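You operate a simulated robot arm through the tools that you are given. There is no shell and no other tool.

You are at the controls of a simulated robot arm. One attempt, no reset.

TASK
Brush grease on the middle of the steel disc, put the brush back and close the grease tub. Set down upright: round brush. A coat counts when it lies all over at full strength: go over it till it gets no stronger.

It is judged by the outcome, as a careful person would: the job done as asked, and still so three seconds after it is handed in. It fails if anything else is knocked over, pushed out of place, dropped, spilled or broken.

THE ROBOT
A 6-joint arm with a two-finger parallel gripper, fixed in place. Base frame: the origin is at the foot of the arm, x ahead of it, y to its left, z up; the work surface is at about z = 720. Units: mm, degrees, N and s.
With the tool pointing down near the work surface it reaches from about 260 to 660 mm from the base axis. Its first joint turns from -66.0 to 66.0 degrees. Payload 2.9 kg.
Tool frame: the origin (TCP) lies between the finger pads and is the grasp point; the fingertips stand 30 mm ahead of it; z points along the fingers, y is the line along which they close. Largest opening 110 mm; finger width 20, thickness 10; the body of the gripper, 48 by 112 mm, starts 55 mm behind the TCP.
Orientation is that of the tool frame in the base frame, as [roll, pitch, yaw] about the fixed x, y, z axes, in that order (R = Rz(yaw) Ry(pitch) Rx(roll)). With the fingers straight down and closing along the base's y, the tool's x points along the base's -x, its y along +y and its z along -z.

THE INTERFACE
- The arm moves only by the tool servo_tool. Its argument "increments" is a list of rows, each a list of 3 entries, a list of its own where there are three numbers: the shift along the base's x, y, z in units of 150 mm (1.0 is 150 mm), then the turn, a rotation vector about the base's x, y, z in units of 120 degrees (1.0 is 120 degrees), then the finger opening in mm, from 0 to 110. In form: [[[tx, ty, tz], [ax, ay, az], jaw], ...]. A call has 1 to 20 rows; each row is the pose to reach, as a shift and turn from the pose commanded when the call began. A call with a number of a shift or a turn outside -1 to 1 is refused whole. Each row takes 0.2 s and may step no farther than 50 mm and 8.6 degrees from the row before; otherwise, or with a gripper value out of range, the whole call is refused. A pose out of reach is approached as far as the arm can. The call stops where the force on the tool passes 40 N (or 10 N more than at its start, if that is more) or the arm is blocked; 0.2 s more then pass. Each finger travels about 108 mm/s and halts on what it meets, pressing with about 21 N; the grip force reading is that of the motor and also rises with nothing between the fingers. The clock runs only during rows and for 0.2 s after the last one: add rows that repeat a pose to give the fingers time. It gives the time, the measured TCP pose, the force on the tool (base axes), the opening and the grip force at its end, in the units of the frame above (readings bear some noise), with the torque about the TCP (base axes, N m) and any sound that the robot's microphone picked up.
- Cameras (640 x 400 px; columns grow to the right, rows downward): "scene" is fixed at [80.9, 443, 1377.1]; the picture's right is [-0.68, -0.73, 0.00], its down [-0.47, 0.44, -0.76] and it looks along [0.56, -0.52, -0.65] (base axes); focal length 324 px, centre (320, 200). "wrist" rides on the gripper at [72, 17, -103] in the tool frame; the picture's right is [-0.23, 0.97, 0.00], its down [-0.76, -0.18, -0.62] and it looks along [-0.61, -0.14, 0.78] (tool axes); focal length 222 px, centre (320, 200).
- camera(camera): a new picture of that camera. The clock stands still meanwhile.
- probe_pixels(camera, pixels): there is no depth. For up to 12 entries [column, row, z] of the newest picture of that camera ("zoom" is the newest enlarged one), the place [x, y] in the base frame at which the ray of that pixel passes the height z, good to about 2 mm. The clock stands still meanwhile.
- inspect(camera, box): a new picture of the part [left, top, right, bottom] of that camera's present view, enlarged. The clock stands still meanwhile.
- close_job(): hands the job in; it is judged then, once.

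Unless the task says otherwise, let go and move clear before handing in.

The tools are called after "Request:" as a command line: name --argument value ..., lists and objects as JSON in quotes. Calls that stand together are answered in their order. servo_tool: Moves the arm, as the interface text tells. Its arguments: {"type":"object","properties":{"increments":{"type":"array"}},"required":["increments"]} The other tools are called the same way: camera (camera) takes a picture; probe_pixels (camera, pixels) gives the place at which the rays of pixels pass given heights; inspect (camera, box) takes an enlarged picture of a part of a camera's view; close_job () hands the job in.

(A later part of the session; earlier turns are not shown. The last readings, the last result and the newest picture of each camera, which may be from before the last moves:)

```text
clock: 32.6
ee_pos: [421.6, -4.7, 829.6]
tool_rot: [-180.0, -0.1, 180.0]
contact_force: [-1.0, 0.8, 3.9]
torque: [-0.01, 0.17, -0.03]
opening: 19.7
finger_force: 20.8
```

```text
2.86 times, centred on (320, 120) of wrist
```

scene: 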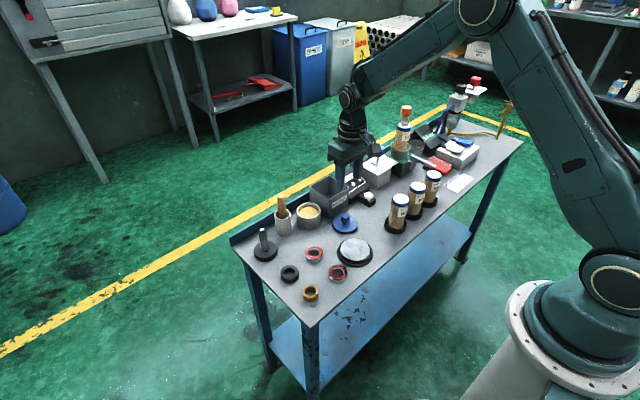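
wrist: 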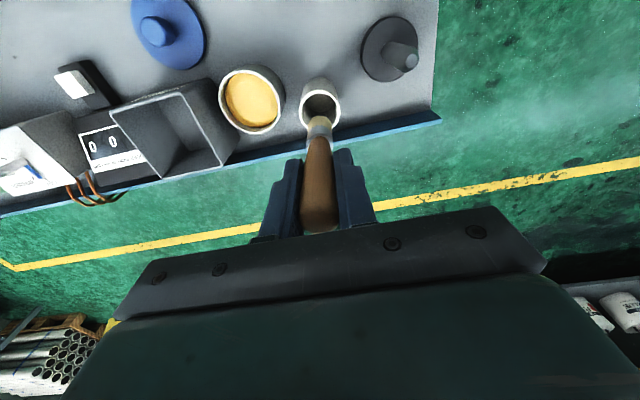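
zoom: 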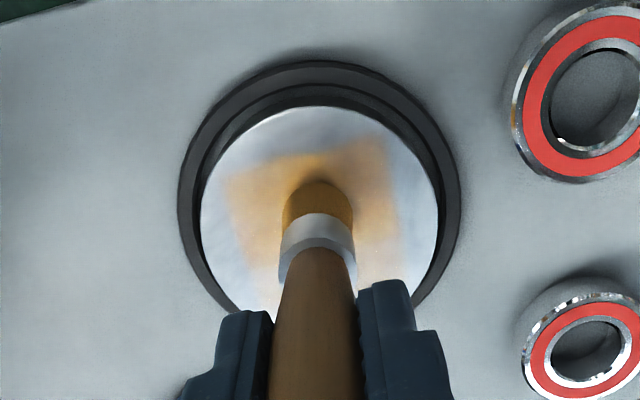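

A faint square amber tint (zoom corners ≈ (225,180)–(402,235)) now shows on the disc, force 3.9 N. I'll raster the brush over the whole square.

Request:
servo_tool --increments '[[[-0.05, -0.05, 0], [0, 0, 0], 8], [[-0.107, -0.107, 0], [0, 0, 0], 8], [[-0.053, -0.107, 0], [0, 0, 0], 8], [[0, -0.107, 0], [0, 0, 0], 8], [[0.053, -0.107, 0], [0, 0, 0], 8], [[0.107, -0.107, 0], [0, 0, 0], 8], [[0.107, -0.053, 0], [0, 0, 0], 8], [[0.053, -0.053, 0], [0, 0, 0], 8], [[0, -0.053, 0], [0, 0, 0], 8], [[-0.053, -0.053, 0], [0, 0, 0], 8], [[-0.107, -0.053, 0], [0, 0, 0], 8], [[-0.107, 0, 0], [0, 0, 0], 8], [[-0.053, 0, 0], [0, 0, 0], 8], [[0, 0, 0], [0, 0, 0], 8], [[0.053, 0, 0], [0, 0, 0], 8], [[0.107, 0, 0], [0, 0, 0], 8], [[0.107, 0.053, 0], [0, 0, 0], 8], [[0.053, 0.053, 0], [0, 0, 0], 8], [[0, 0.053, 0], [0, 0, 0], 8], [[-0.053, 0.053, 0], [0, 0, 0], 8]]'

Request:
inspect --camera "scene" --box '[320, 215, 390, 285]'

Request:
inspect --camera "wrist" --box '[240, 50, 400, 190]'

```text
clock: 36.8
ee_pos: [412.9, 4.8, 829.0]
tool_rot: [-180.0, 0.0, 180.0]
contact_force: [2.0, 0.2, 4.7]
torque: [0.03, -0.14, 0.01]
opening: 19.5
finger_force: 20.9
```

```text
5.71 times, centred on (355, 250) of scene
```

zoom: 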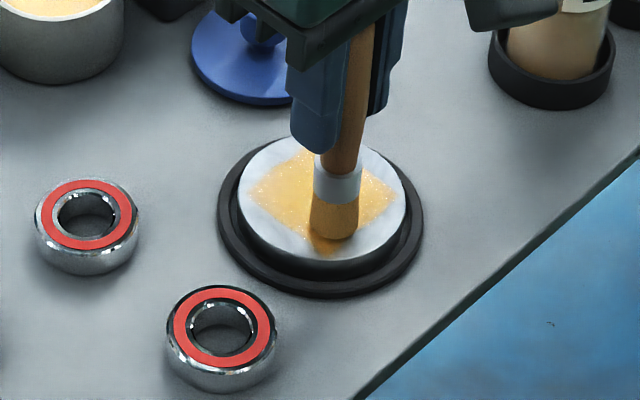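

```text
2.86 times, centred on (320, 120) of wrist
```

zoom: 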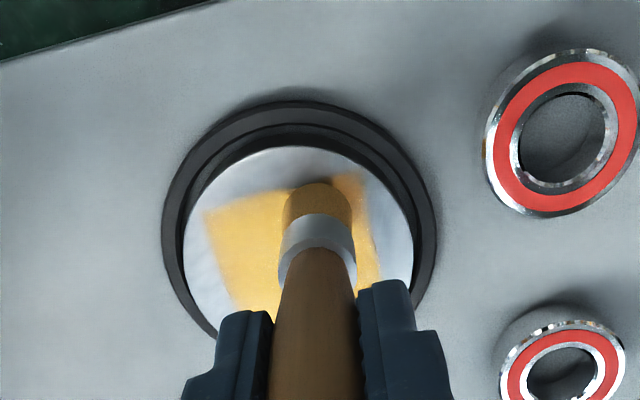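

The brushed part is a stronger yellow; the +y side (right corner in wrist view (360,190)) still paler. Finishing the raster, then crossing in y.

Request:
servo_tool --increments '[[[-0.053, 0, 0], [0, 0, 0], 8], [[-0.053, 0.053, 0], [0, 0, 0], 8], [[0, 0.053, 0], [0, 0, 0], 8], [[0.053, 0.053, 0], [0, 0, 0], 8], [[0.107, 0.053, 0], [0, 0, 0], 8], [[0.16, 0.053, 0], [0, 0, 0], 8], [[0.16, 0, 0], [0, 0, 0], 8], [[0.16, -0.053, 0], [0, 0, 0], 8], [[0.16, -0.107, 0], [0, 0, 0], 8], [[0.16, -0.16, 0], [0, 0, 0], 8], [[0.107, -0.16, 0], [0, 0, 0], 8], [[0.107, -0.107, 0], [0, 0, 0], 8], [[0.107, -0.053, 0], [0, 0, 0], 8], [[0.107, 0, 0], [0, 0, 0], 8], [[0.107, 0.053, 0], [0, 0, 0], 8], [[0.053, 0.053, 0], [0, 0, 0], 8], [[0.053, 0, 0], [0, 0, 0], 8], [[0.053, -0.053, 0], [0, 0, 0], 8], [[0.053, -0.107, 0], [0, 0, 0], 8], [[0.053, -0.16, 0], [0, 0, 0], 8]]'

Request:
servo_tool --increments '[[[-0.053, 0, 0], [0, 0, 0], 8], [[-0.053, 0.053, 0], [0, 0, 0], 8], [[-0.053, 0.107, 0], [0, 0, 0], 8], [[-0.053, 0.16, 0], [0, 0, 0], 8], [[-0.053, 0.213, 0], [0, 0, 0], 8], [[-0.107, 0.213, 0], [0, 0, 0], 8], [[-0.107, 0.16, 0], [0, 0, 0], 8], [[-0.107, 0.107, 0], [0, 0, 0], 8], [[-0.107, 0.053, 0], [0, 0, 0], 8], [[-0.107, 0, 0], [0, 0, 0], 8], [[-0.107, 0, 0.05], [0, 0, 0], 8], [[-0.107, 0, 0.2], [0, 0, 0], 8], [[-0.107, 0, 0.4], [0, 0, 0], 8], [[0.1, 0.1, 0.4], [0, 0, 0], 8], [[0.35, 0.1, 0.4], [0, 0, 0], 8], [[0.5, 0.1, 0.4], [0, 0, 0], 8], [[0.5, 0.1, 0.4], [0, 0, 0], 8]]'

Request:
inspect --camera "scene" --box '[320, 215, 390, 285]'

Request:
camera --camera "wrist"

```text
clock: 41.0
ee_pos: [421.5, -17.5, 829.5]
tool_rot: [180.0, 0.0, -180.0]
contact_force: [0.6, 0.2, -0.2]
torque: [0.03, 0.02, 0.02]
opening: 19.7
finger_force: 21.4
```

```text
clock: 44.6
ee_pos: [494.5, -4.2, 889.6]
tool_rot: [179.9, 0.0, 180.0]
contact_force: [0.1, 0.0, -0.4]
torque: [0.01, -0.02, -0.01]
opening: 19.6
finger_force: 21.1
```

```text
5.71 times, centred on (355, 250) of scene
```

zoom: 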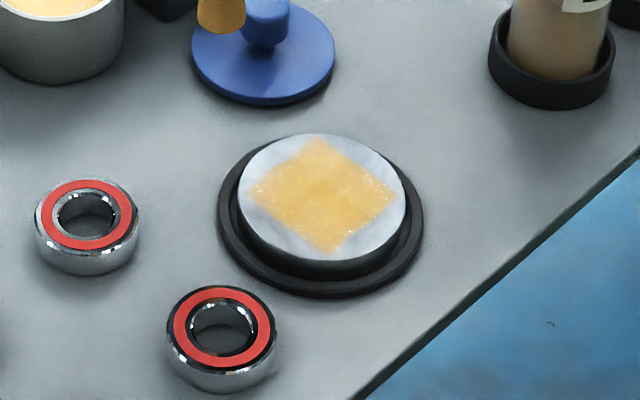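

```text
taken
```

wrist: 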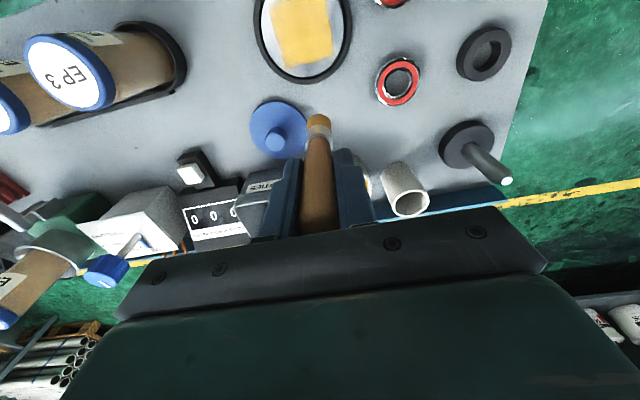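

The square is covered but looks uneven: paler toward the left and edges in the scene zoom. Taking a tighter look.

Request:
inspect --camera "scene" --box '[337, 234, 373, 266]'

Request:
inspect --camera "wrist" --box '[250, 0, 360, 90]'

Request:
inspect --camera "wrist" --box '[280, 90, 360, 160]'

```text
12.50 times, centred on (355, 250) of scene
```

zoom: 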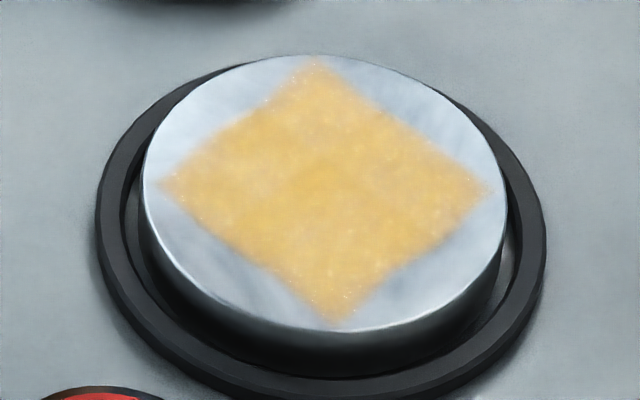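

```text
4.44 times, centred on (305, 45) of wrist
```

zoom: 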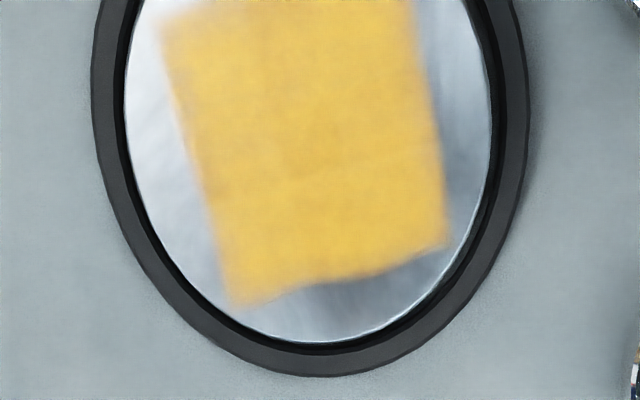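

```text
5.71 times, centred on (320, 125) of wrist
```

zoom: 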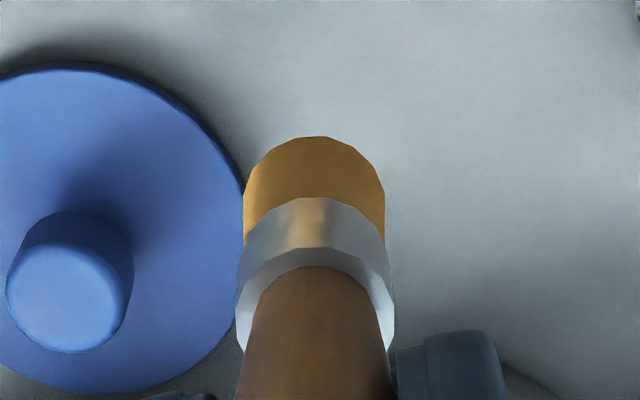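

Coat is on but mottled; before going over it again I'll probe the square's corners so the brush covers right out to the edges.

Request:
inspect --camera "scene" --box '[337, 234, 373, 266]'

Request:
probe_pixels --camera "zoom" --pixels '[[155, 183, 738], [318, 60, 738], [492, 190, 738], [340, 325, 738], [142, 180, 738], [507, 195, 738], [322, 53, 738], [325, 332, 738]]'

```text
12.50 times, centred on (355, 250) of scene
```

zoom: 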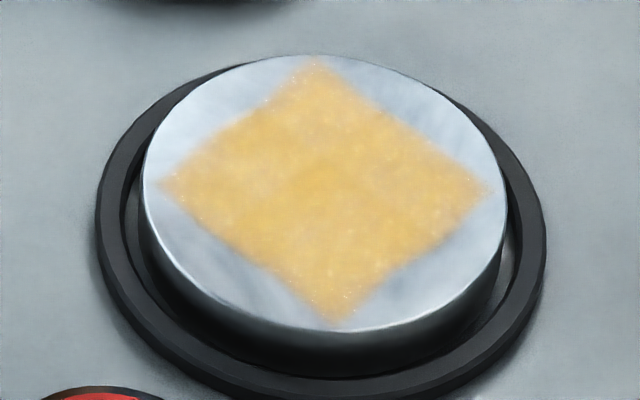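

```text
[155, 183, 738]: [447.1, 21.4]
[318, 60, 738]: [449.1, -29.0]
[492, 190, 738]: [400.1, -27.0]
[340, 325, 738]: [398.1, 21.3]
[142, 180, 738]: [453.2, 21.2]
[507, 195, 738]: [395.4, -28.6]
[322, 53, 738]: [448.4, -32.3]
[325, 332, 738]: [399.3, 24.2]
```

The square spans x 399–448, y −28…21.5 (centre ≈ (423.5,−3.3)). I'll reload the brush in the tub and then make a second full pass.

Request:
servo_tool --increments '[[[0.12, 0.01, 0.02], [0, 0, 0], 8], [[0.3, 0.03, 0.03], [0, 0, 0], 8], [[0.48, 0.05, 0.03], [0, 0, 0], 8], [[0.62, 0.067, 0.02], [0, 0, 0], 8], [[0.654, 0.067, -0.02], [0, 0, 0], 8], [[0.654, 0.067, -0.12], [0, 0, 0], 8], [[0.654, 0.067, -0.2], [0, 0, 0], 8], [[0.654, 0.067, -0.25], [0, 0, 0], 8], [[0.654, 0.067, -0.27], [0, 0, 0], 8], [[0.654, 0.067, -0.278], [0, 0, 0], 8], [[0.654, 0.067, -0.278], [0, 0, 0], 8]]'

Request:
inspect --camera "scene" --box '[265, 175, 345, 245]'

```text
clock: 47.0
ee_pos: [593.3, 7.7, 848.2]
tool_rot: [-180.0, -0.1, -180.0]
contact_force: [-0.3, -0.4, 0.1]
torque: [0.0, -0.03, 0.01]
opening: 19.6
finger_force: 20.9
```

```text
5.71 times, centred on (305, 210) of scene
```

zoom: 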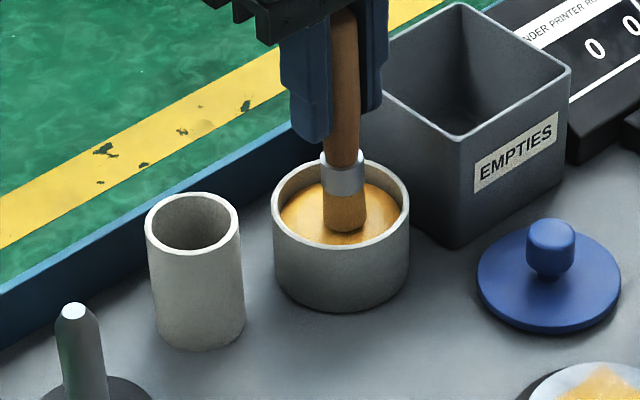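

No contact force yet at 848.2, so the tip is just at the surface. Lowering about 1.5 mm more.

Request:
servo_tool --increments '[[[0, 0, -0.005], [0, 0, 0], 8], [[0, 0, -0.01], [0, 0, 0], 8], [[0, 0, -0.012], [0, 0, 0], 8], [[0, 0, -0.012], [0, 0, 0], 8]]'

```text
clock: 48.0
ee_pos: [593.9, 7.1, 846.6]
tool_rot: [-180.0, 0.1, -180.0]
contact_force: [-2.1, -0.1, 13.8]
torque: [0.06, 0.28, 0.0]
opening: 19.8
finger_force: 21.2
```

Contact 13.8 N: reloaded. Raising and carrying back over the disc.

Request:
servo_tool --increments '[[[0, 0, 0.03], [0, 0, 0], 8], [[0, 0, 0.1], [0, 0, 0], 8], [[0, 0, 0.2], [0, 0, 0], 8], [[0, 0, 0.29], [0, 0, 0], 8], [[-0.12, -0.01, 0.3], [0, 0, 0], 8], [[-0.3, -0.02, 0.3], [0, 0, 0], 8], [[-0.5, -0.03, 0.3], [0, 0, 0], 8], [[-0.7, -0.045, 0.3], [0, 0, 0], 8], [[-0.88, -0.055, 0.3], [0, 0, 0], 8], [[-0.98, -0.06, 0.28], [0, 0, 0], 8], [[-0.98, -0.06, 0.2], [0, 0, 0], 8], [[-0.98, -0.06, 0.2], [0, 0, 0], 8]]'

```text
clock: 50.6
ee_pos: [446.8, -5.5, 873.8]
tool_rot: [-179.9, 0.0, 179.9]
contact_force: [0.2, -0.2, -0.6]
torque: [0.01, -0.01, -0.01]
opening: 19.7
finger_force: 21.3
```

Loaded brush is near the disc. Lowering onto the centre and finding light contact again.

Request:
servo_tool --increments '[[[-0.08, 0, -0.02], [0, 0, 0], 8], [[-0.16, 0, -0.06], [0, 0, 0], 8], [[-0.16, 0, -0.16], [0, 0, 0], 8], [[-0.16, 0, -0.24], [0, 0, 0], 8], [[-0.16, 0, -0.29], [0, 0, 0], 8], [[-0.16, 0, -0.305], [0, 0, 0], 8], [[-0.16, 0, -0.313], [0, 0, 0], 8], [[-0.16, 0, -0.315], [0, 0, 0], 8], [[-0.16, 0, -0.315], [0, 0, 0], 8]]'

```text
clock: 52.6
ee_pos: [423.7, -2.9, 829.6]
tool_rot: [-180.0, 0.0, 180.0]
contact_force: [0.3, 0.5, -1.1]
torque: [0.04, -0.02, -0.03]
opening: 19.7
finger_force: 20.7
```

Still free at z≈829.2. Stepping down another ~1.2 mm.

Request:
servo_tool --increments '[[[0, 0, -0.003], [0, 0, 0], 8], [[0, 0, -0.006], [0, 0, 0], 8], [[0, 0, -0.008], [0, 0, 0], 8], [[0, 0, -0.008], [0, 0, 0], 8]]'

```text
clock: 53.6
ee_pos: [424.6, -2.2, 828.8]
tool_rot: [-180.0, 0.1, 180.0]
contact_force: [-2.2, 0.8, 16.3]
torque: [-0.01, 0.15, 0.01]
opening: 19.6
finger_force: 21.1
```

Contact 16 N; easing off ~0.5 mm and rastering over the whole square with lines along y.

Request:
servo_tool --increments '[[[0, 0, 0.002], [0, 0, 0], 8], [[-0.057, -0.057, 0.002], [0, 0, 0], 8], [[-0.113, -0.113, 0.002], [0, 0, 0], 8], [[-0.113, -0.057, 0.002], [0, 0, 0], 8], [[-0.113, 0, 0.002], [0, 0, 0], 8], [[-0.113, 0.057, 0.002], [0, 0, 0], 8], [[-0.113, 0.113, 0.002], [0, 0, 0], 8], [[-0.057, 0.113, 0.002], [0, 0, 0], 8], [[-0.057, 0.057, 0.002], [0, 0, 0], 8], [[-0.057, 0, 0.002], [0, 0, 0], 8], [[-0.057, -0.057, 0.002], [0, 0, 0], 8], [[-0.057, -0.113, 0.002], [0, 0, 0], 8], [[0, -0.113, 0.002], [0, 0, 0], 8], [[0, -0.057, 0.002], [0, 0, 0], 8], [[0, 0, 0.002], [0, 0, 0], 8], [[0, 0.057, 0.002], [0, 0, 0], 8], [[0, 0.113, 0.002], [0, 0, 0], 8], [[0, 0.113, 0.002], [0, 0, 0], 8]]'

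Request:
inspect --camera "scene" --box '[320, 215, 390, 285]'

```text
clock: 57.4
ee_pos: [422.6, 14.4, 827.2]
tool_rot: [180.0, -0.1, 179.9]
contact_force: [-0.1, -1.8, 5.0]
torque: [-0.19, -0.04, 0.0]
opening: 19.5
finger_force: 21.4
```

```text
5.71 times, centred on (355, 250) of scene
```

zoom: 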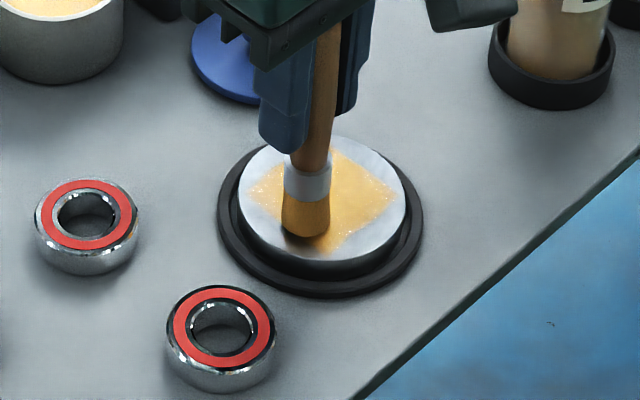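

Contact is 5 N. Continuing with the remaining lines and then once around the border.

Request:
servo_tool --increments '[[[0.057, 0, -0.001], [0, 0, 0], 8], [[0.057, -0.057, -0.001], [0, 0, 0], 8], [[0.057, -0.113, -0.001], [0, 0, 0], 8], [[0.057, -0.17, -0.001], [0, 0, 0], 8], [[0.057, -0.226, -0.001], [0, 0, 0], 8], [[0.113, -0.226, -0.001], [0, 0, 0], 8], [[0.113, -0.17, -0.001], [0, 0, 0], 8], [[0.113, -0.113, -0.001], [0, 0, 0], 8], [[0.113, -0.057, -0.001], [0, 0, 0], 8], [[0.113, 0, -0.002], [0, 0, 0], 8], [[0.057, 0, -0.002], [0, 0, 0], 8], [[0, 0, -0.002], [0, 0, 0], 8], [[-0.057, 0, -0.002], [0, 0, 0], 8], [[-0.113, 0, -0.002], [0, 0, 0], 8], [[-0.113, -0.057, -0.002], [0, 0, 0], 8], [[-0.057, -0.057, -0.002], [0, 0, 0], 8], [[0, -0.057, -0.002], [0, 0, 0], 8], [[0.057, -0.057, -0.002], [0, 0, 0], 8], [[0.113, -0.057, -0.002], [0, 0, 0], 8], [[0.113, -0.113, -0.002], [0, 0, 0], 8]]'

Request:
servo_tool --increments '[[[-0.056, 0, 0], [0, 0, 0], 8], [[-0.113, 0, 0], [0, 0, 0], 8], [[-0.17, 0, 0], [0, 0, 0], 8], [[-0.226, 0, 0], [0, 0, 0], 8], [[-0.226, -0.057, -0.001], [0, 0, 0], 8], [[-0.17, -0.057, -0.001], [0, 0, 0], 8], [[-0.113, -0.057, -0.001], [0, 0, 0], 8], [[-0.056, -0.057, -0.001], [0, 0, 0], 8], [[0, -0.057, -0.001], [0, 0, 0], 8], [[0, -0.113, -0.001], [0, 0, 0], 8], [[-0.056, -0.113, -0.001], [0, 0, 0], 8], [[-0.113, -0.113, -0.001], [0, 0, 0], 8], [[-0.17, -0.113, -0.001], [0, 0, 0], 8], [[-0.226, -0.113, -0.001], [0, 0, 0], 8]]'

Request:
servo_tool --increments '[[[0, 0, 0.05], [0, 0, 0], 8], [[0, 0, 0.2], [0, 0, 0], 8], [[0, 0, 0.4], [0, 0, 0], 8], [[0.2, 0.1, 0.4], [0, 0, 0], 8], [[0.45, 0.1, 0.4], [0, 0, 0], 8], [[0.6, 0.1, 0.4], [0, 0, 0], 8], [[0.6, 0.1, 0.4], [0, 0, 0], 8]]'

Request:
inspect --camera "scene" --box '[337, 234, 373, 266]'

Request:
inspect --camera "wrist" --box '[250, 0, 360, 90]'

```text
clock: 61.6
ee_pos: [440.6, -3.0, 827.7]
tool_rot: [179.9, 0.0, 180.0]
contact_force: [-0.7, -1.0, 0.2]
torque: [-0.04, 0.02, -0.01]
opening: 19.5
finger_force: 21.5
```

```text
clock: 64.6
ee_pos: [407.4, -20.4, 828.6]
tool_rot: [180.0, 0.0, 179.9]
contact_force: [0.1, -0.5, -0.1]
torque: [0.0, 0.02, -0.04]
opening: 19.6
finger_force: 20.9
```

```text
clock: 66.2
ee_pos: [496.1, -5.0, 886.7]
tool_rot: [180.0, 0.0, -179.9]
contact_force: [0.0, 0.5, 0.6]
torque: [-0.01, 0.0, -0.01]
opening: 19.6
finger_force: 20.7
```

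```text
12.50 times, centred on (355, 250) of scene
```

zoom: 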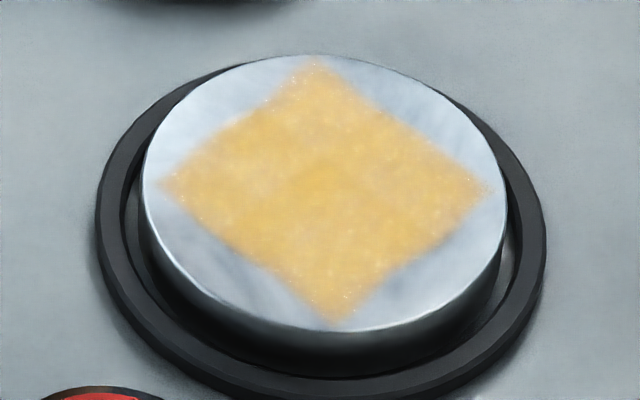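

```text
4.44 times, centred on (305, 45) of wrist
```

zoom: 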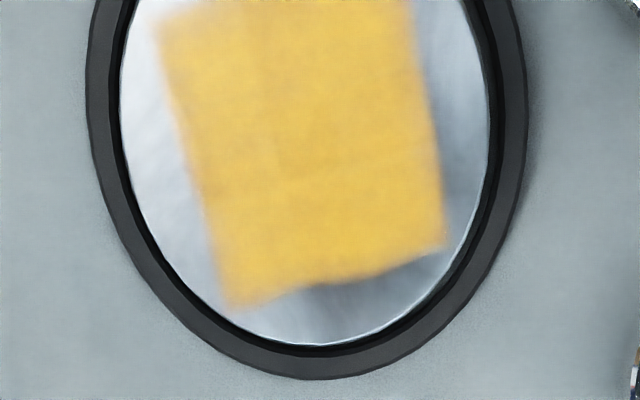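

The coat looks almost unchanged from the first pass, though force dropped to ~0 in places. I'll move to a better wrist viewpoint to judge evenness.

Request:
servo_tool --increments '[[[-0.08, 0.0, 0], [0, 0, 0], 8], [[-0.14, 0.0, -0.05], [0, 0, 0], 8], [[-0.14, 0.0, -0.08], [0, 0, 0], 8], [[-0.14, 0.0, -0.08], [0, 0, 0], 8]]'

Request:
inspect --camera "wrist" --box '[250, 10, 380, 110]'

Request:
inspect --camera "scene" --box '[325, 205, 375, 235]'

```text
clock: 67.2
ee_pos: [475.1, -4.3, 875.4]
tool_rot: [180.0, 0.0, -180.0]
contact_force: [0.2, -0.6, -0.2]
torque: [-0.04, -0.01, 0.02]
opening: 19.8
finger_force: 20.8
```

```text
4.00 times, centred on (315, 60) of wrist
```

zoom: 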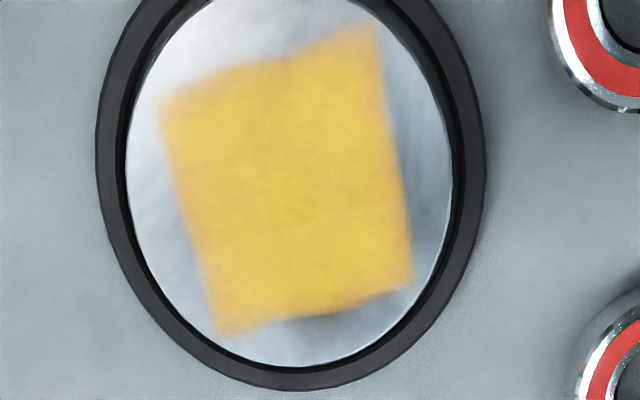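

```text
12.80 times, centred on (350, 220) of scene
```

zoom: 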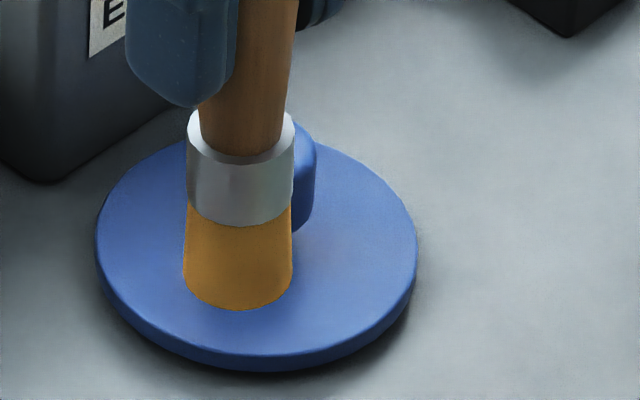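

The coat is fairly even, slightly softer at the left edge and corners; bristles still amber. I'll do one more full pass with confirmed contact and compare.

Request:
servo_tool --increments '[[[-0.15, 0.005, 0], [0, 0, 0], 8], [[-0.3, 0.011, -0.03], [0, 0, 0], 8], [[-0.347, 0.011, -0.12], [0, 0, 0], 8], [[-0.347, 0.011, -0.22], [0, 0, 0], 8], [[-0.347, 0.011, -0.29], [0, 0, 0], 8], [[-0.347, 0.011, -0.315], [0, 0, 0], 8], [[-0.347, 0.011, -0.321], [0, 0, 0], 8], [[-0.347, 0.011, -0.324], [0, 0, 0], 8], [[-0.347, 0.011, -0.324], [0, 0, 0], 8]]'

```text
clock: 69.2
ee_pos: [423.3, -4.9, 826.9]
tool_rot: [179.9, 0.2, -179.9]
contact_force: [-3.1, 0.7, 15.6]
torque: [-0.02, 0.24, 0.05]
opening: 19.7
finger_force: 20.8
```

Contact 15.6 N at 827.25. Rastering again, easing slightly, starting from the +x side where contact had been light.

Request:
servo_tool --increments '[[[0, 0, 0.001], [0, 0, 0], 8], [[0.057, -0.057, 0.001], [0, 0, 0], 8], [[0.113, -0.113, 0.001], [0, 0, 0], 8], [[0.113, -0.057, 0.001], [0, 0, 0], 8], [[0.113, 0, 0.001], [0, 0, 0], 8], [[0.113, 0.057, 0.0], [0, 0, 0], 8], [[0.113, 0.113, 0.0], [0, 0, 0], 8], [[0.057, 0.113, 0.0], [0, 0, 0], 8], [[0.057, 0.057, 0.0], [0, 0, 0], 8], [[0.057, 0, 0.0], [0, 0, 0], 8], [[0.057, -0.057, 0.0], [0, 0, 0], 8], [[0.057, -0.113, 0.0], [0, 0, 0], 8]]'

```text
clock: 71.8
ee_pos: [431.3, -20.4, 826.4]
tool_rot: [179.9, 0.2, -179.9]
contact_force: [-0.5, 2.6, 10.0]
torque: [0.27, -0.03, 0.0]
opening: 19.4
finger_force: 21.2
```

Contact remains good at 10 N. Continuing through the middle and −x lines.

Request:
servo_tool --increments '[[[-0.057, 0, 0], [0, 0, 0], 8], [[-0.057, 0.057, 0], [0, 0, 0], 8], [[-0.057, 0.113, 0], [0, 0, 0], 8], [[-0.057, 0.17, 0], [0, 0, 0], 8], [[-0.057, 0.226, 0], [0, 0, 0], 8], [[-0.114, 0.226, 0], [0, 0, 0], 8], [[-0.114, 0.17, 0], [0, 0, 0], 8], [[-0.114, 0.113, 0], [0, 0, 0], 8], [[-0.114, 0.057, 0], [0, 0, 0], 8], [[-0.114, 0, 0], [0, 0, 0], 8], [[-0.17, 0, 0], [0, 0, 0], 8], [[-0.17, 0.057, 0], [0, 0, 0], 8], [[-0.17, 0.113, 0], [0, 0, 0], 8], [[-0.17, 0.17, 0], [0, 0, 0], 8], [[-0.17, 0.226, 0], [0, 0, 0], 8]]'

Request:
inspect --camera "scene" --box '[320, 215, 390, 285]'

```text
clock: 75.0
ee_pos: [405.5, 14.0, 826.2]
tool_rot: [180.0, 0.0, 180.0]
contact_force: [0.4, -0.2, 0.5]
torque: [0.02, -0.02, 0.01]
opening: 19.7
finger_force: 21.0
```

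```text
5.71 times, centred on (355, 250) of scene
```

zoom: 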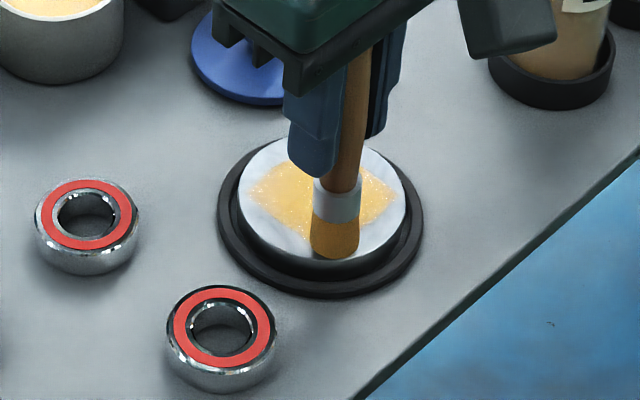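

Contact has faded to ~0 at the −x edge. Lowering 0.8 mm and going over the −x edge and then the full border again.

Request:
servo_tool --increments '[[[0, 0, -0.003], [0, 0, 0], 8], [[0, 0, -0.005], [0, 0, 0], 8], [[0, -0.057, -0.005], [0, 0, 0], 8], [[0, -0.113, -0.005], [0, 0, 0], 8], [[0, -0.17, -0.006], [0, 0, 0], 8], [[0, -0.226, -0.006], [0, 0, 0], 8], [[0.057, -0.226, -0.006], [0, 0, 0], 8], [[0.113, -0.226, -0.006], [0, 0, 0], 8], [[0.17, -0.226, -0.006], [0, 0, 0], 8], [[0.226, -0.226, -0.006], [0, 0, 0], 8]]'

```text
clock: 77.2
ee_pos: [439.7, -20.4, 826.0]
tool_rot: [-180.0, 0.0, 180.0]
contact_force: [-0.6, -0.4, 5.3]
torque: [-0.06, 0.12, -0.03]
opening: 19.8
finger_force: 21.0
```

Contact 5.3 N at the (+x,−y) corner. Continuing along +x edge, the +y edge and then the inner lines along x.

Request:
servo_tool --increments '[[[0, 0.057, -0.001], [0, 0, 0], 8], [[0, 0.113, -0.001], [0, 0, 0], 8], [[0, 0.17, -0.001], [0, 0, 0], 8], [[0, 0.226, -0.001], [0, 0, 0], 8], [[-0.057, 0.226, -0.002], [0, 0, 0], 8], [[-0.113, 0.226, -0.002], [0, 0, 0], 8], [[-0.17, 0.226, -0.002], [0, 0, 0], 8], [[-0.226, 0.226, -0.002], [0, 0, 0], 8], [[-0.226, 0.17, -0.002], [0, 0, 0], 8], [[-0.17, 0.17, -0.002], [0, 0, 0], 8], [[-0.113, 0.17, -0.002], [0, 0, 0], 8], [[-0.057, 0.17, -0.002], [0, 0, 0], 8], [[0, 0.17, -0.002], [0, 0, 0], 8]]'

Request:
servo_tool --increments '[[[0, -0.057, -0.002], [0, 0, 0], 8], [[-0.057, -0.057, -0.002], [0, 0, 0], 8], [[-0.113, -0.057, -0.002], [0, 0, 0], 8], [[-0.17, -0.057, -0.002], [0, 0, 0], 8], [[-0.226, -0.057, -0.002], [0, 0, 0], 8], [[-0.226, -0.113, -0.003], [0, 0, 0], 8], [[-0.17, -0.113, -0.003], [0, 0, 0], 8], [[-0.113, -0.113, -0.003], [0, 0, 0], 8], [[-0.057, -0.113, -0.003], [0, 0, 0], 8], [[0, -0.113, -0.003], [0, 0, 0], 8]]'

```text
clock: 80.0
ee_pos: [439.6, 5.6, 826.7]
tool_rot: [180.0, 0.0, -180.0]
contact_force: [0.3, 0.8, 0.1]
torque: [-0.02, 0.01, 0.0]
opening: 19.7
finger_force: 20.4
```

```text
clock: 82.2
ee_pos: [440.0, -11.7, 825.8]
tool_rot: [179.9, -0.1, 180.0]
contact_force: [0.7, 0.2, -0.7]
torque: [0.02, 0.01, 0.02]
opening: 19.6
finger_force: 20.8
```

Contact has faded again although z is now 825.6, so the brush is creeping up in the grip. Lifting and checking brush, disc and coat.

Request:
servo_tool --increments '[[[0, 0, 0.05], [0, 0, 0], 8], [[0, 0, 0.2], [0, 0, 0], 8], [[0, 0, 0.38], [0, 0, 0], 8], [[0.15, 0.05, 0.38], [0, 0, 0], 8], [[0.24, 0.05, 0.33], [0, 0, 0], 8], [[0.24, 0.05, 0.33], [0, 0, 0], 8]]'

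Request:
inspect --camera "scene" --box '[337, 234, 373, 266]'

Request:
inspect --camera "wrist" --box '[250, 10, 380, 110]'

Request:
inspect --camera "scene" --box '[315, 175, 385, 245]'

```text
clock: 83.6
ee_pos: [477.4, -4.4, 875.7]
tool_rot: [-180.0, 0.0, -180.0]
contact_force: [-0.2, -0.2, -0.3]
torque: [-0.01, 0.04, 0.01]
opening: 19.8
finger_force: 21.2
```

```text
12.50 times, centred on (355, 250) of scene
```

zoom: 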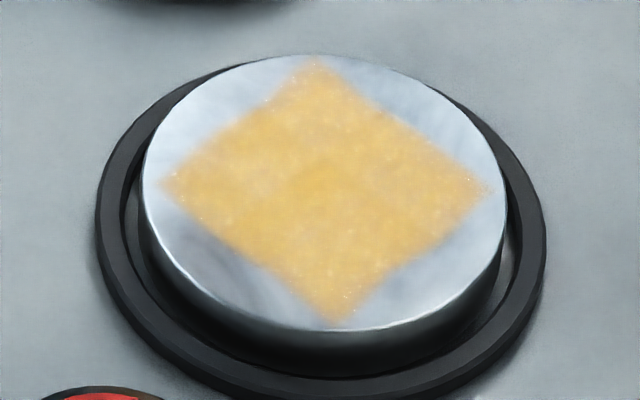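

```text
4.00 times, centred on (315, 60) of wrist
```

zoom: 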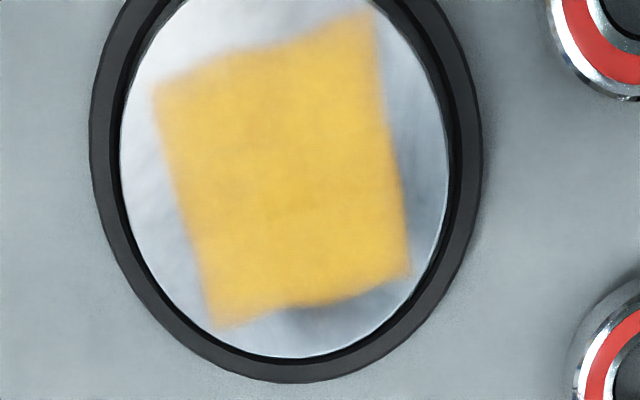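

```text
5.71 times, centred on (350, 210) of scene
```

zoom: 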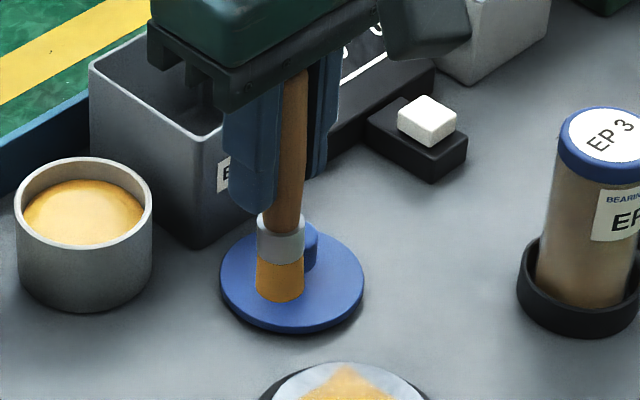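

Coat looks the same as after the previous pass, i.e. no stronger; disc and ring unmoved. To be sure the brush isn't simply dry, I'll reload once more and do a final edge-to-edge pass.

Request:
servo_tool --increments '[[[0.03, 0.0, 0.08], [0, 0, 0], 8], [[0.2, 0.02, 0.1], [0, 0, 0], 8], [[0.4, 0.04, 0.1], [0, 0, 0], 8], [[0.6, 0.06, 0.1], [0, 0, 0], 8], [[0.75, 0.068, 0.1], [0, 0, 0], 8], [[0.787, 0.068, 0.08], [0, 0, 0], 8], [[0.787, 0.068, 0], [0, 0, 0], 8], [[0.787, 0.068, -0.1], [0, 0, 0], 8], [[0.787, 0.068, -0.17], [0, 0, 0], 8], [[0.787, 0.068, -0.19], [0, 0, 0], 8], [[0.787, 0.068, -0.196], [0, 0, 0], 8], [[0.787, 0.068, -0.196], [0, 0, 0], 8]]'

```text
clock: 86.2
ee_pos: [593.5, 6.8, 845.5]
tool_rot: [-180.0, 0.0, 179.9]
contact_force: [-0.4, -0.3, -1.0]
torque: [0.0, -0.04, 0.02]
opening: 19.8
finger_force: 21.0
```

Not yet touching at 845.5. Stepping down gently to meet the grease.

Request:
servo_tool --increments '[[[0, 0, -0.006], [0, 0, 0], 8], [[0, 0, -0.01], [0, 0, 0], 8], [[0, 0, -0.014], [0, 0, 0], 8], [[0, 0, -0.014], [0, 0, 0], 8]]'

```text
clock: 87.2
ee_pos: [593.8, 6.6, 843.7]
tool_rot: [180.0, 0.1, -180.0]
contact_force: [-2.1, -1.6, 7.4]
torque: [-0.03, 0.13, 0.0]
opening: 19.5
finger_force: 21.3
```

Contact 7.4 N: reloaded. Raising and returning to the disc.

Request:
servo_tool --increments '[[[0, 0, 0.03], [0, 0, 0], 8], [[0, 0, 0.1], [0, 0, 0], 8], [[0, 0, 0.2], [0, 0, 0], 8], [[0, 0, 0.29], [0, 0, 0], 8], [[-0.12, -0.01, 0.3], [0, 0, 0], 8], [[-0.3, -0.02, 0.3], [0, 0, 0], 8], [[-0.5, -0.03, 0.3], [0, 0, 0], 8], [[-0.7, -0.045, 0.3], [0, 0, 0], 8], [[-0.88, -0.055, 0.3], [0, 0, 0], 8], [[-0.98, -0.06, 0.28], [0, 0, 0], 8], [[-0.98, -0.06, 0.2], [0, 0, 0], 8], [[-0.98, -0.06, 0.2], [0, 0, 0], 8]]'

```text
clock: 89.8
ee_pos: [447.1, -3.2, 872.2]
tool_rot: [179.9, 0.0, 179.9]
contact_force: [0.0, 0.8, -0.3]
torque: [-0.01, 0.0, 0.0]
opening: 19.5
finger_force: 21.2
```

Lowering onto the disc centre again to find light contact.

Request:
servo_tool --increments '[[[-0.08, 0, -0.02], [0, 0, 0], 8], [[-0.16, 0, -0.06], [0, 0, 0], 8], [[-0.16, 0, -0.16], [0, 0, 0], 8], [[-0.16, 0, -0.24], [0, 0, 0], 8], [[-0.16, 0, -0.3], [0, 0, 0], 8], [[-0.16, 0, -0.316], [0, 0, 0], 8], [[-0.16, 0, -0.322], [0, 0, 0], 8], [[-0.16, 0, -0.325], [0, 0, 0], 8], [[-0.16, 0, -0.325], [0, 0, 0], 8]]'

```text
clock: 91.8
ee_pos: [422.3, -3.6, 825.5]
tool_rot: [-179.9, 0.1, -180.0]
contact_force: [-4.1, -1.4, 14.0]
torque: [-0.05, 0.32, 0.0]
opening: 19.6
finger_force: 21.3
```

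Contact 14 N. Going around the border at ±18.5 mm first while contact is firm, then the interior.

Request:
servo_tool --increments '[[[-0.062, -0.062, 0], [0, 0, 0], 8], [[-0.123, -0.123, 0], [0, 0, 0], 8], [[-0.123, -0.062, 0], [0, 0, 0], 8], [[-0.123, 0, 0], [0, 0, 0], 8], [[-0.123, 0.062, 0], [0, 0, 0], 8], [[-0.123, 0.123, 0], [0, 0, 0], 8], [[-0.062, 0.123, 0], [0, 0, 0], 8], [[0, 0.123, 0], [0, 0, 0], 8], [[0.062, 0.123, 0], [0, 0, 0], 8], [[0.123, 0.123, 0], [0, 0, 0], 8], [[0.123, 0.062, 0], [0, 0, 0], 8], [[0.123, 0, 0], [0, 0, 0], 8], [[0.123, -0.062, 0], [0, 0, 0], 8], [[0.123, -0.123, 0], [0, 0, 0], 8], [[0.062, -0.123, 0], [0, 0, 0], 8], [[0, -0.123, 0], [0, 0, 0], 8], [[-0.062, -0.123, 0], [0, 0, 0], 8], [[-0.123, -0.123, 0], [0, 0, 0], 8]]'

Request:
servo_tool --increments '[[[0.031, 0.062, -0.002], [0, 0, 0], 8], [[0.062, 0.062, -0.002], [0, 0, 0], 8], [[0.123, 0.062, -0.002], [0, 0, 0], 8], [[0.184, 0.062, -0.002], [0, 0, 0], 8], [[0.184, 0.123, -0.002], [0, 0, 0], 8], [[0.123, 0.123, -0.002], [0, 0, 0], 8], [[0.062, 0.123, -0.002], [0, 0, 0], 8], [[0.062, 0.184, -0.002], [0, 0, 0], 8], [[0.123, 0.184, -0.002], [0, 0, 0], 8], [[0.184, 0.184, -0.002], [0, 0, 0], 8], [[0.184, 0.123, -0.002], [0, 0, 0], 8], [[0.123, 0.123, -0.002], [0, 0, 0], 8]]'

Request:
servo_tool --increments '[[[0, 0, 0.05], [0, 0, 0], 8], [[0, 0, 0.2], [0, 0, 0], 8], [[0, 0, 0.38], [0, 0, 0], 8], [[0.15, 0, 0.38], [0, 0, 0], 8], [[0.353, 0, 0.33], [0, 0, 0], 8], [[0.353, 0, 0.33], [0, 0, 0], 8]]'

Request:
inspect --camera "scene" --box '[337, 234, 373, 266]'

Request:
inspect --camera "wrist" --box '[250, 10, 380, 110]'

```text
clock: 95.6
ee_pos: [405.8, -21.6, 824.3]
tool_rot: [180.0, 0.2, 180.0]
contact_force: [1.8, 1.0, 5.7]
torque: [0.01, -0.21, -0.02]
opening: 19.4
finger_force: 20.5
```

```text
clock: 98.2
ee_pos: [422.8, -3.5, 822.7]
tool_rot: [180.0, 0.2, 180.0]
contact_force: [2.6, 0.2, 9.2]
torque: [0.01, -0.28, 0.02]
opening: 19.6
finger_force: 21.5
```

```text
clock: 99.6
ee_pos: [474.3, -4.1, 874.9]
tool_rot: [-179.9, 0.0, 180.0]
contact_force: [-0.2, -0.1, 0.4]
torque: [0.01, -0.03, 0.0]
opening: 19.7
finger_force: 20.9
```

```text
12.50 times, centred on (355, 250) of scene
```

zoom: 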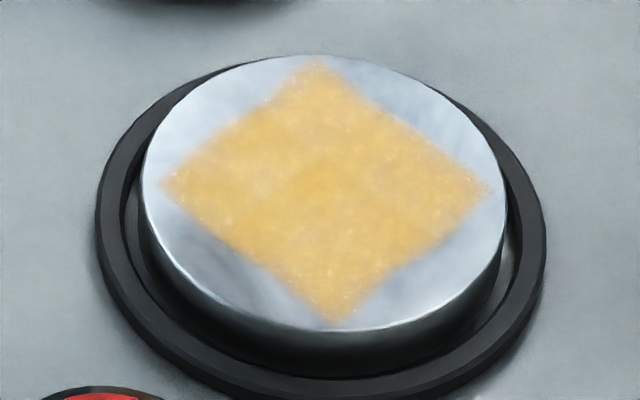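

```text
4.00 times, centred on (315, 60) of wrist
```

zoom: 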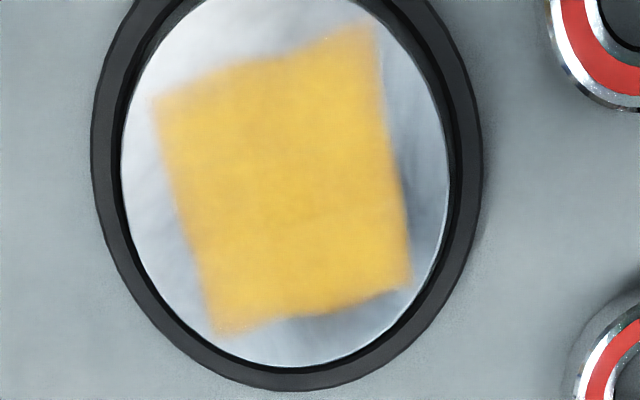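

The coat is unchanged after a freshly loaded pass, so it's at full strength. Now I'll check the brush's attitude in the grip before putting it back.

Request:
inspect --camera "scene" --box '[325, 165, 375, 235]'

Request:
inspect --camera "wrist" --box '[260, 100, 380, 240]'

```text
5.71 times, centred on (350, 200) of scene
```

zoom: 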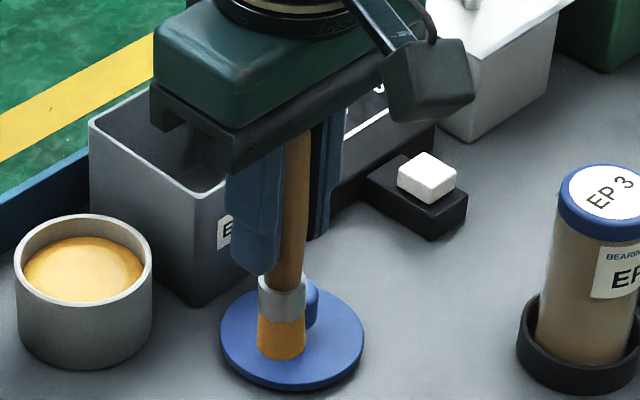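

```text
2.86 times, centred on (320, 170) of wrist
```

zoom: 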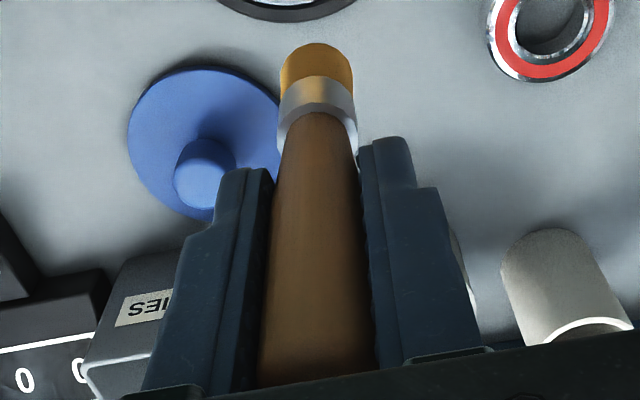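

The brush is still vertical in the grip (zoom (297,140)→(281,350) matches the true vertical). I'll re-measure the pot's current position before returning the brush.

Request:
inspect --camera "scene" --box '[260, 185, 340, 245]'

```text
6.67 times, centred on (300, 215) of scene
```

zoom: 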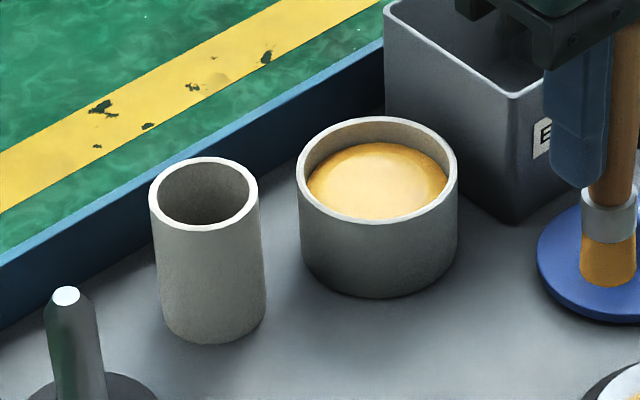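

Request:
probe_pixels --camera "zoom" --pixels '[[149, 197, 780], [259, 190, 780], [205, 156, 780], [202, 231, 780], [214, 344, 720], [297, 178, 762], [457, 172, 762], [378, 116, 762], [376, 238, 762], [158, 197, 780], [250, 190, 780]]'

```text
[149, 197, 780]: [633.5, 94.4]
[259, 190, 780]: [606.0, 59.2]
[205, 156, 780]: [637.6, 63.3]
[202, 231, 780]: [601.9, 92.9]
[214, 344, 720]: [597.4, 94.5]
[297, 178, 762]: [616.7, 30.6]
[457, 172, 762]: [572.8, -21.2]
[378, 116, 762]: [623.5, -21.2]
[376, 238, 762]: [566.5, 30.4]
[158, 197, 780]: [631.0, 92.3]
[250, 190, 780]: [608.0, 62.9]
```

Pot and tub haven't moved (pot rim centre ≈ (619,78)). Raising and carrying the brush to above the pot at the original grasp position.

Request:
servo_tool --increments '[[[0, 0, 0.12], [0, 0, 0], 8], [[0.08, 0.05, 0.25], [0, 0, 0], 8], [[0.23, 0.14, 0.275], [0, 0, 0], 8], [[0.42, 0.25, 0.275], [0, 0, 0], 8], [[0.6, 0.36, 0.275], [0, 0, 0], 8], [[0.78, 0.46, 0.275], [0, 0, 0], 8], [[0.9, 0.53, 0.275], [0, 0, 0], 8], [[0.935, 0.548, 0.275], [0, 0, 0], 8], [[0.935, 0.548, 0.275], [0, 0, 0], 8]]'

Request:
inspect --camera "scene" --box '[255, 135, 345, 245]'

Request:
inspect --camera "wrist" --box '[250, 60, 390, 180]'

```text
clock: 101.6
ee_pos: [616.0, 79.7, 913.7]
tool_rot: [180.0, 0.0, 180.0]
contact_force: [-0.4, -0.2, -0.3]
torque: [0.02, -0.01, 0.0]
opening: 20.2
finger_force: 21.2
```

```text
3.64 times, centred on (300, 190) of scene
```

zoom: 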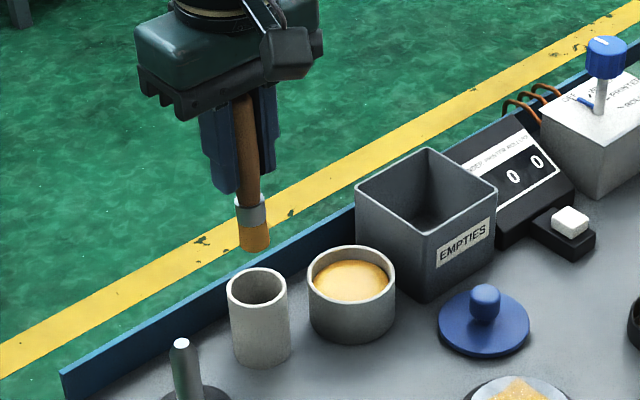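

```text
3.33 times, centred on (320, 120) of wrist
```

zoom: 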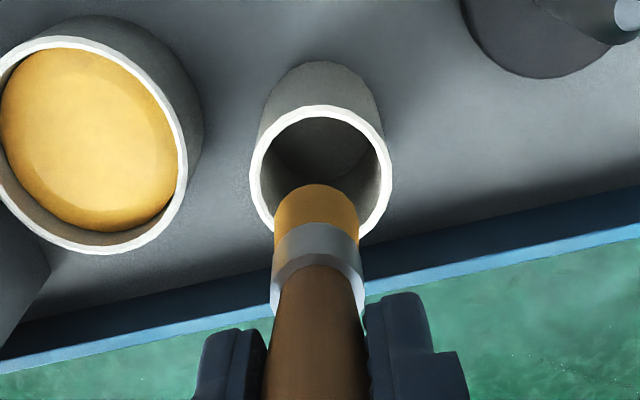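

The brush hangs directly above the pot opening. Lowering it straight in, slowing near the bottom.

Request:
servo_tool --increments '[[[0, 0, -0.08], [0, 0, 0], 8], [[0, 0, -0.18], [0, 0, 0], 8], [[0, 0, -0.28], [0, 0, 0], 8], [[0, 0, -0.38], [0, 0, 0], 8], [[0, 0, -0.47], [0, 0, 0], 8], [[0, 0, -0.54], [0, 0, 0], 8], [[0, 0, -0.58], [0, 0, 0], 8], [[0, 0, -0.6], [0, 0, 0], 8], [[0, 0, -0.6], [0, 0, 0], 8]]'

Request:
inspect --camera "scene" --box '[255, 165, 345, 245]'

Request:
inspect --camera "wrist" --box '[250, 60, 390, 180]'

```text
clock: 103.6
ee_pos: [615.1, 79.9, 824.9]
tool_rot: [-180.0, 0.0, 179.9]
contact_force: [0.6, 0.4, -0.8]
torque: [-0.02, -0.03, 0.02]
opening: 20.0
finger_force: 21.0
```

```text
5.00 times, centred on (300, 205) of scene
```

zoom: 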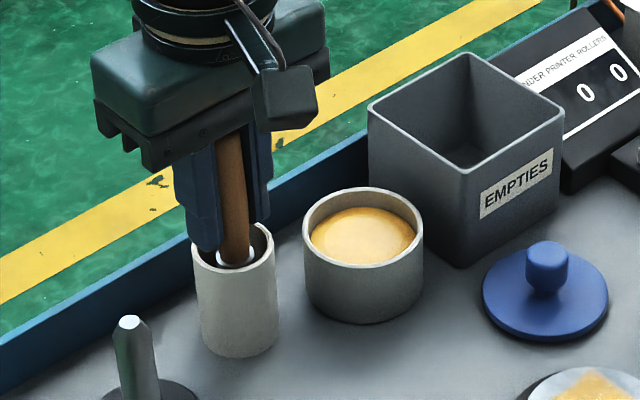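

```text
3.33 times, centred on (320, 120) of wrist
```

zoom: 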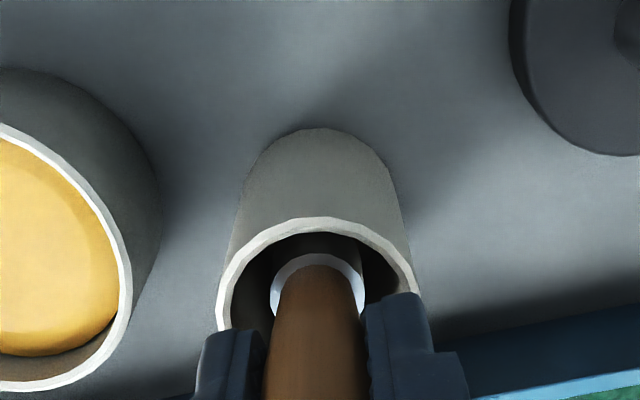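

The brush is inside the pot without touching the sides. Stepping down until it touches the floor.

Request:
servo_tool --increments '[[[0, 0, -0.015], [0, 0, 0], 8], [[0, 0, -0.028], [0, 0, 0], 8], [[0, 0, -0.038], [0, 0, 0], 8], [[0, 0, -0.045], [0, 0, 0], 8], [[0, 0, -0.045], [0, 0, 0], 8]]'

```text
clock: 104.8
ee_pos: [615.1, 79.2, 818.4]
tool_rot: [180.0, 0.0, 180.0]
contact_force: [1.1, 0.0, -0.4]
torque: [-0.03, -0.01, 0.03]
opening: 20.0
finger_force: 21.1
```

No floor contact yet at 818.4. Another 3 mm in sub-millimetre steps.

Request:
servo_tool --increments '[[[0, 0, -0.005], [0, 0, 0], 8], [[0, 0, -0.01], [0, 0, 0], 8], [[0, 0, -0.014], [0, 0, 0], 8], [[0, 0, -0.018], [0, 0, 0], 8], [[0, 0, -0.018], [0, 0, 0], 8]]'

Request:
inspect --camera "scene" --box '[265, 185, 325, 245]'

```text
clock: 106.0
ee_pos: [616.9, 78.6, 815.0]
tool_rot: [180.0, 0.0, -180.0]
contact_force: [0.3, -0.2, -0.2]
torque: [0.02, -0.01, 0.02]
opening: 19.9
finger_force: 20.6
```

```text
6.67 times, centred on (295, 215) of scene
```

zoom: 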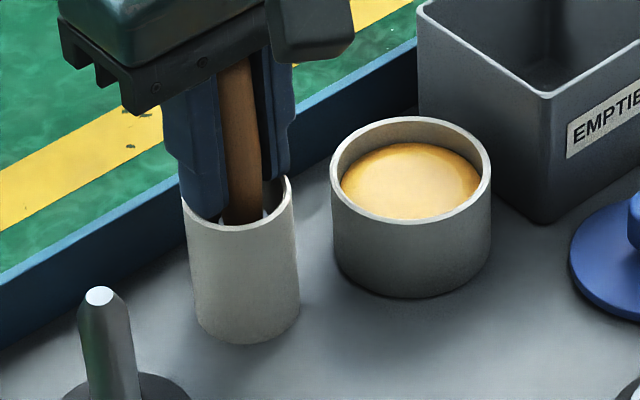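

Still no floor contact at ~815.5 and tips are ≈5 mm above the rim. Two more careful millimetres.

Request:
servo_tool --increments '[[[0, 0, -0.004], [0, 0, 0], 8], [[0, 0, -0.008], [0, 0, 0], 8], [[0, 0, -0.011], [0, 0, 0], 8], [[0, 0, -0.011], [0, 0, 0], 8]]'

```text
clock: 107.0
ee_pos: [616.8, 80.4, 814.8]
tool_rot: [-179.9, 0.2, 179.9]
contact_force: [-6.5, -7.4, 18.3]
torque: [-0.15, 0.24, 0.11]
opening: 20.1
finger_force: 21.1
```

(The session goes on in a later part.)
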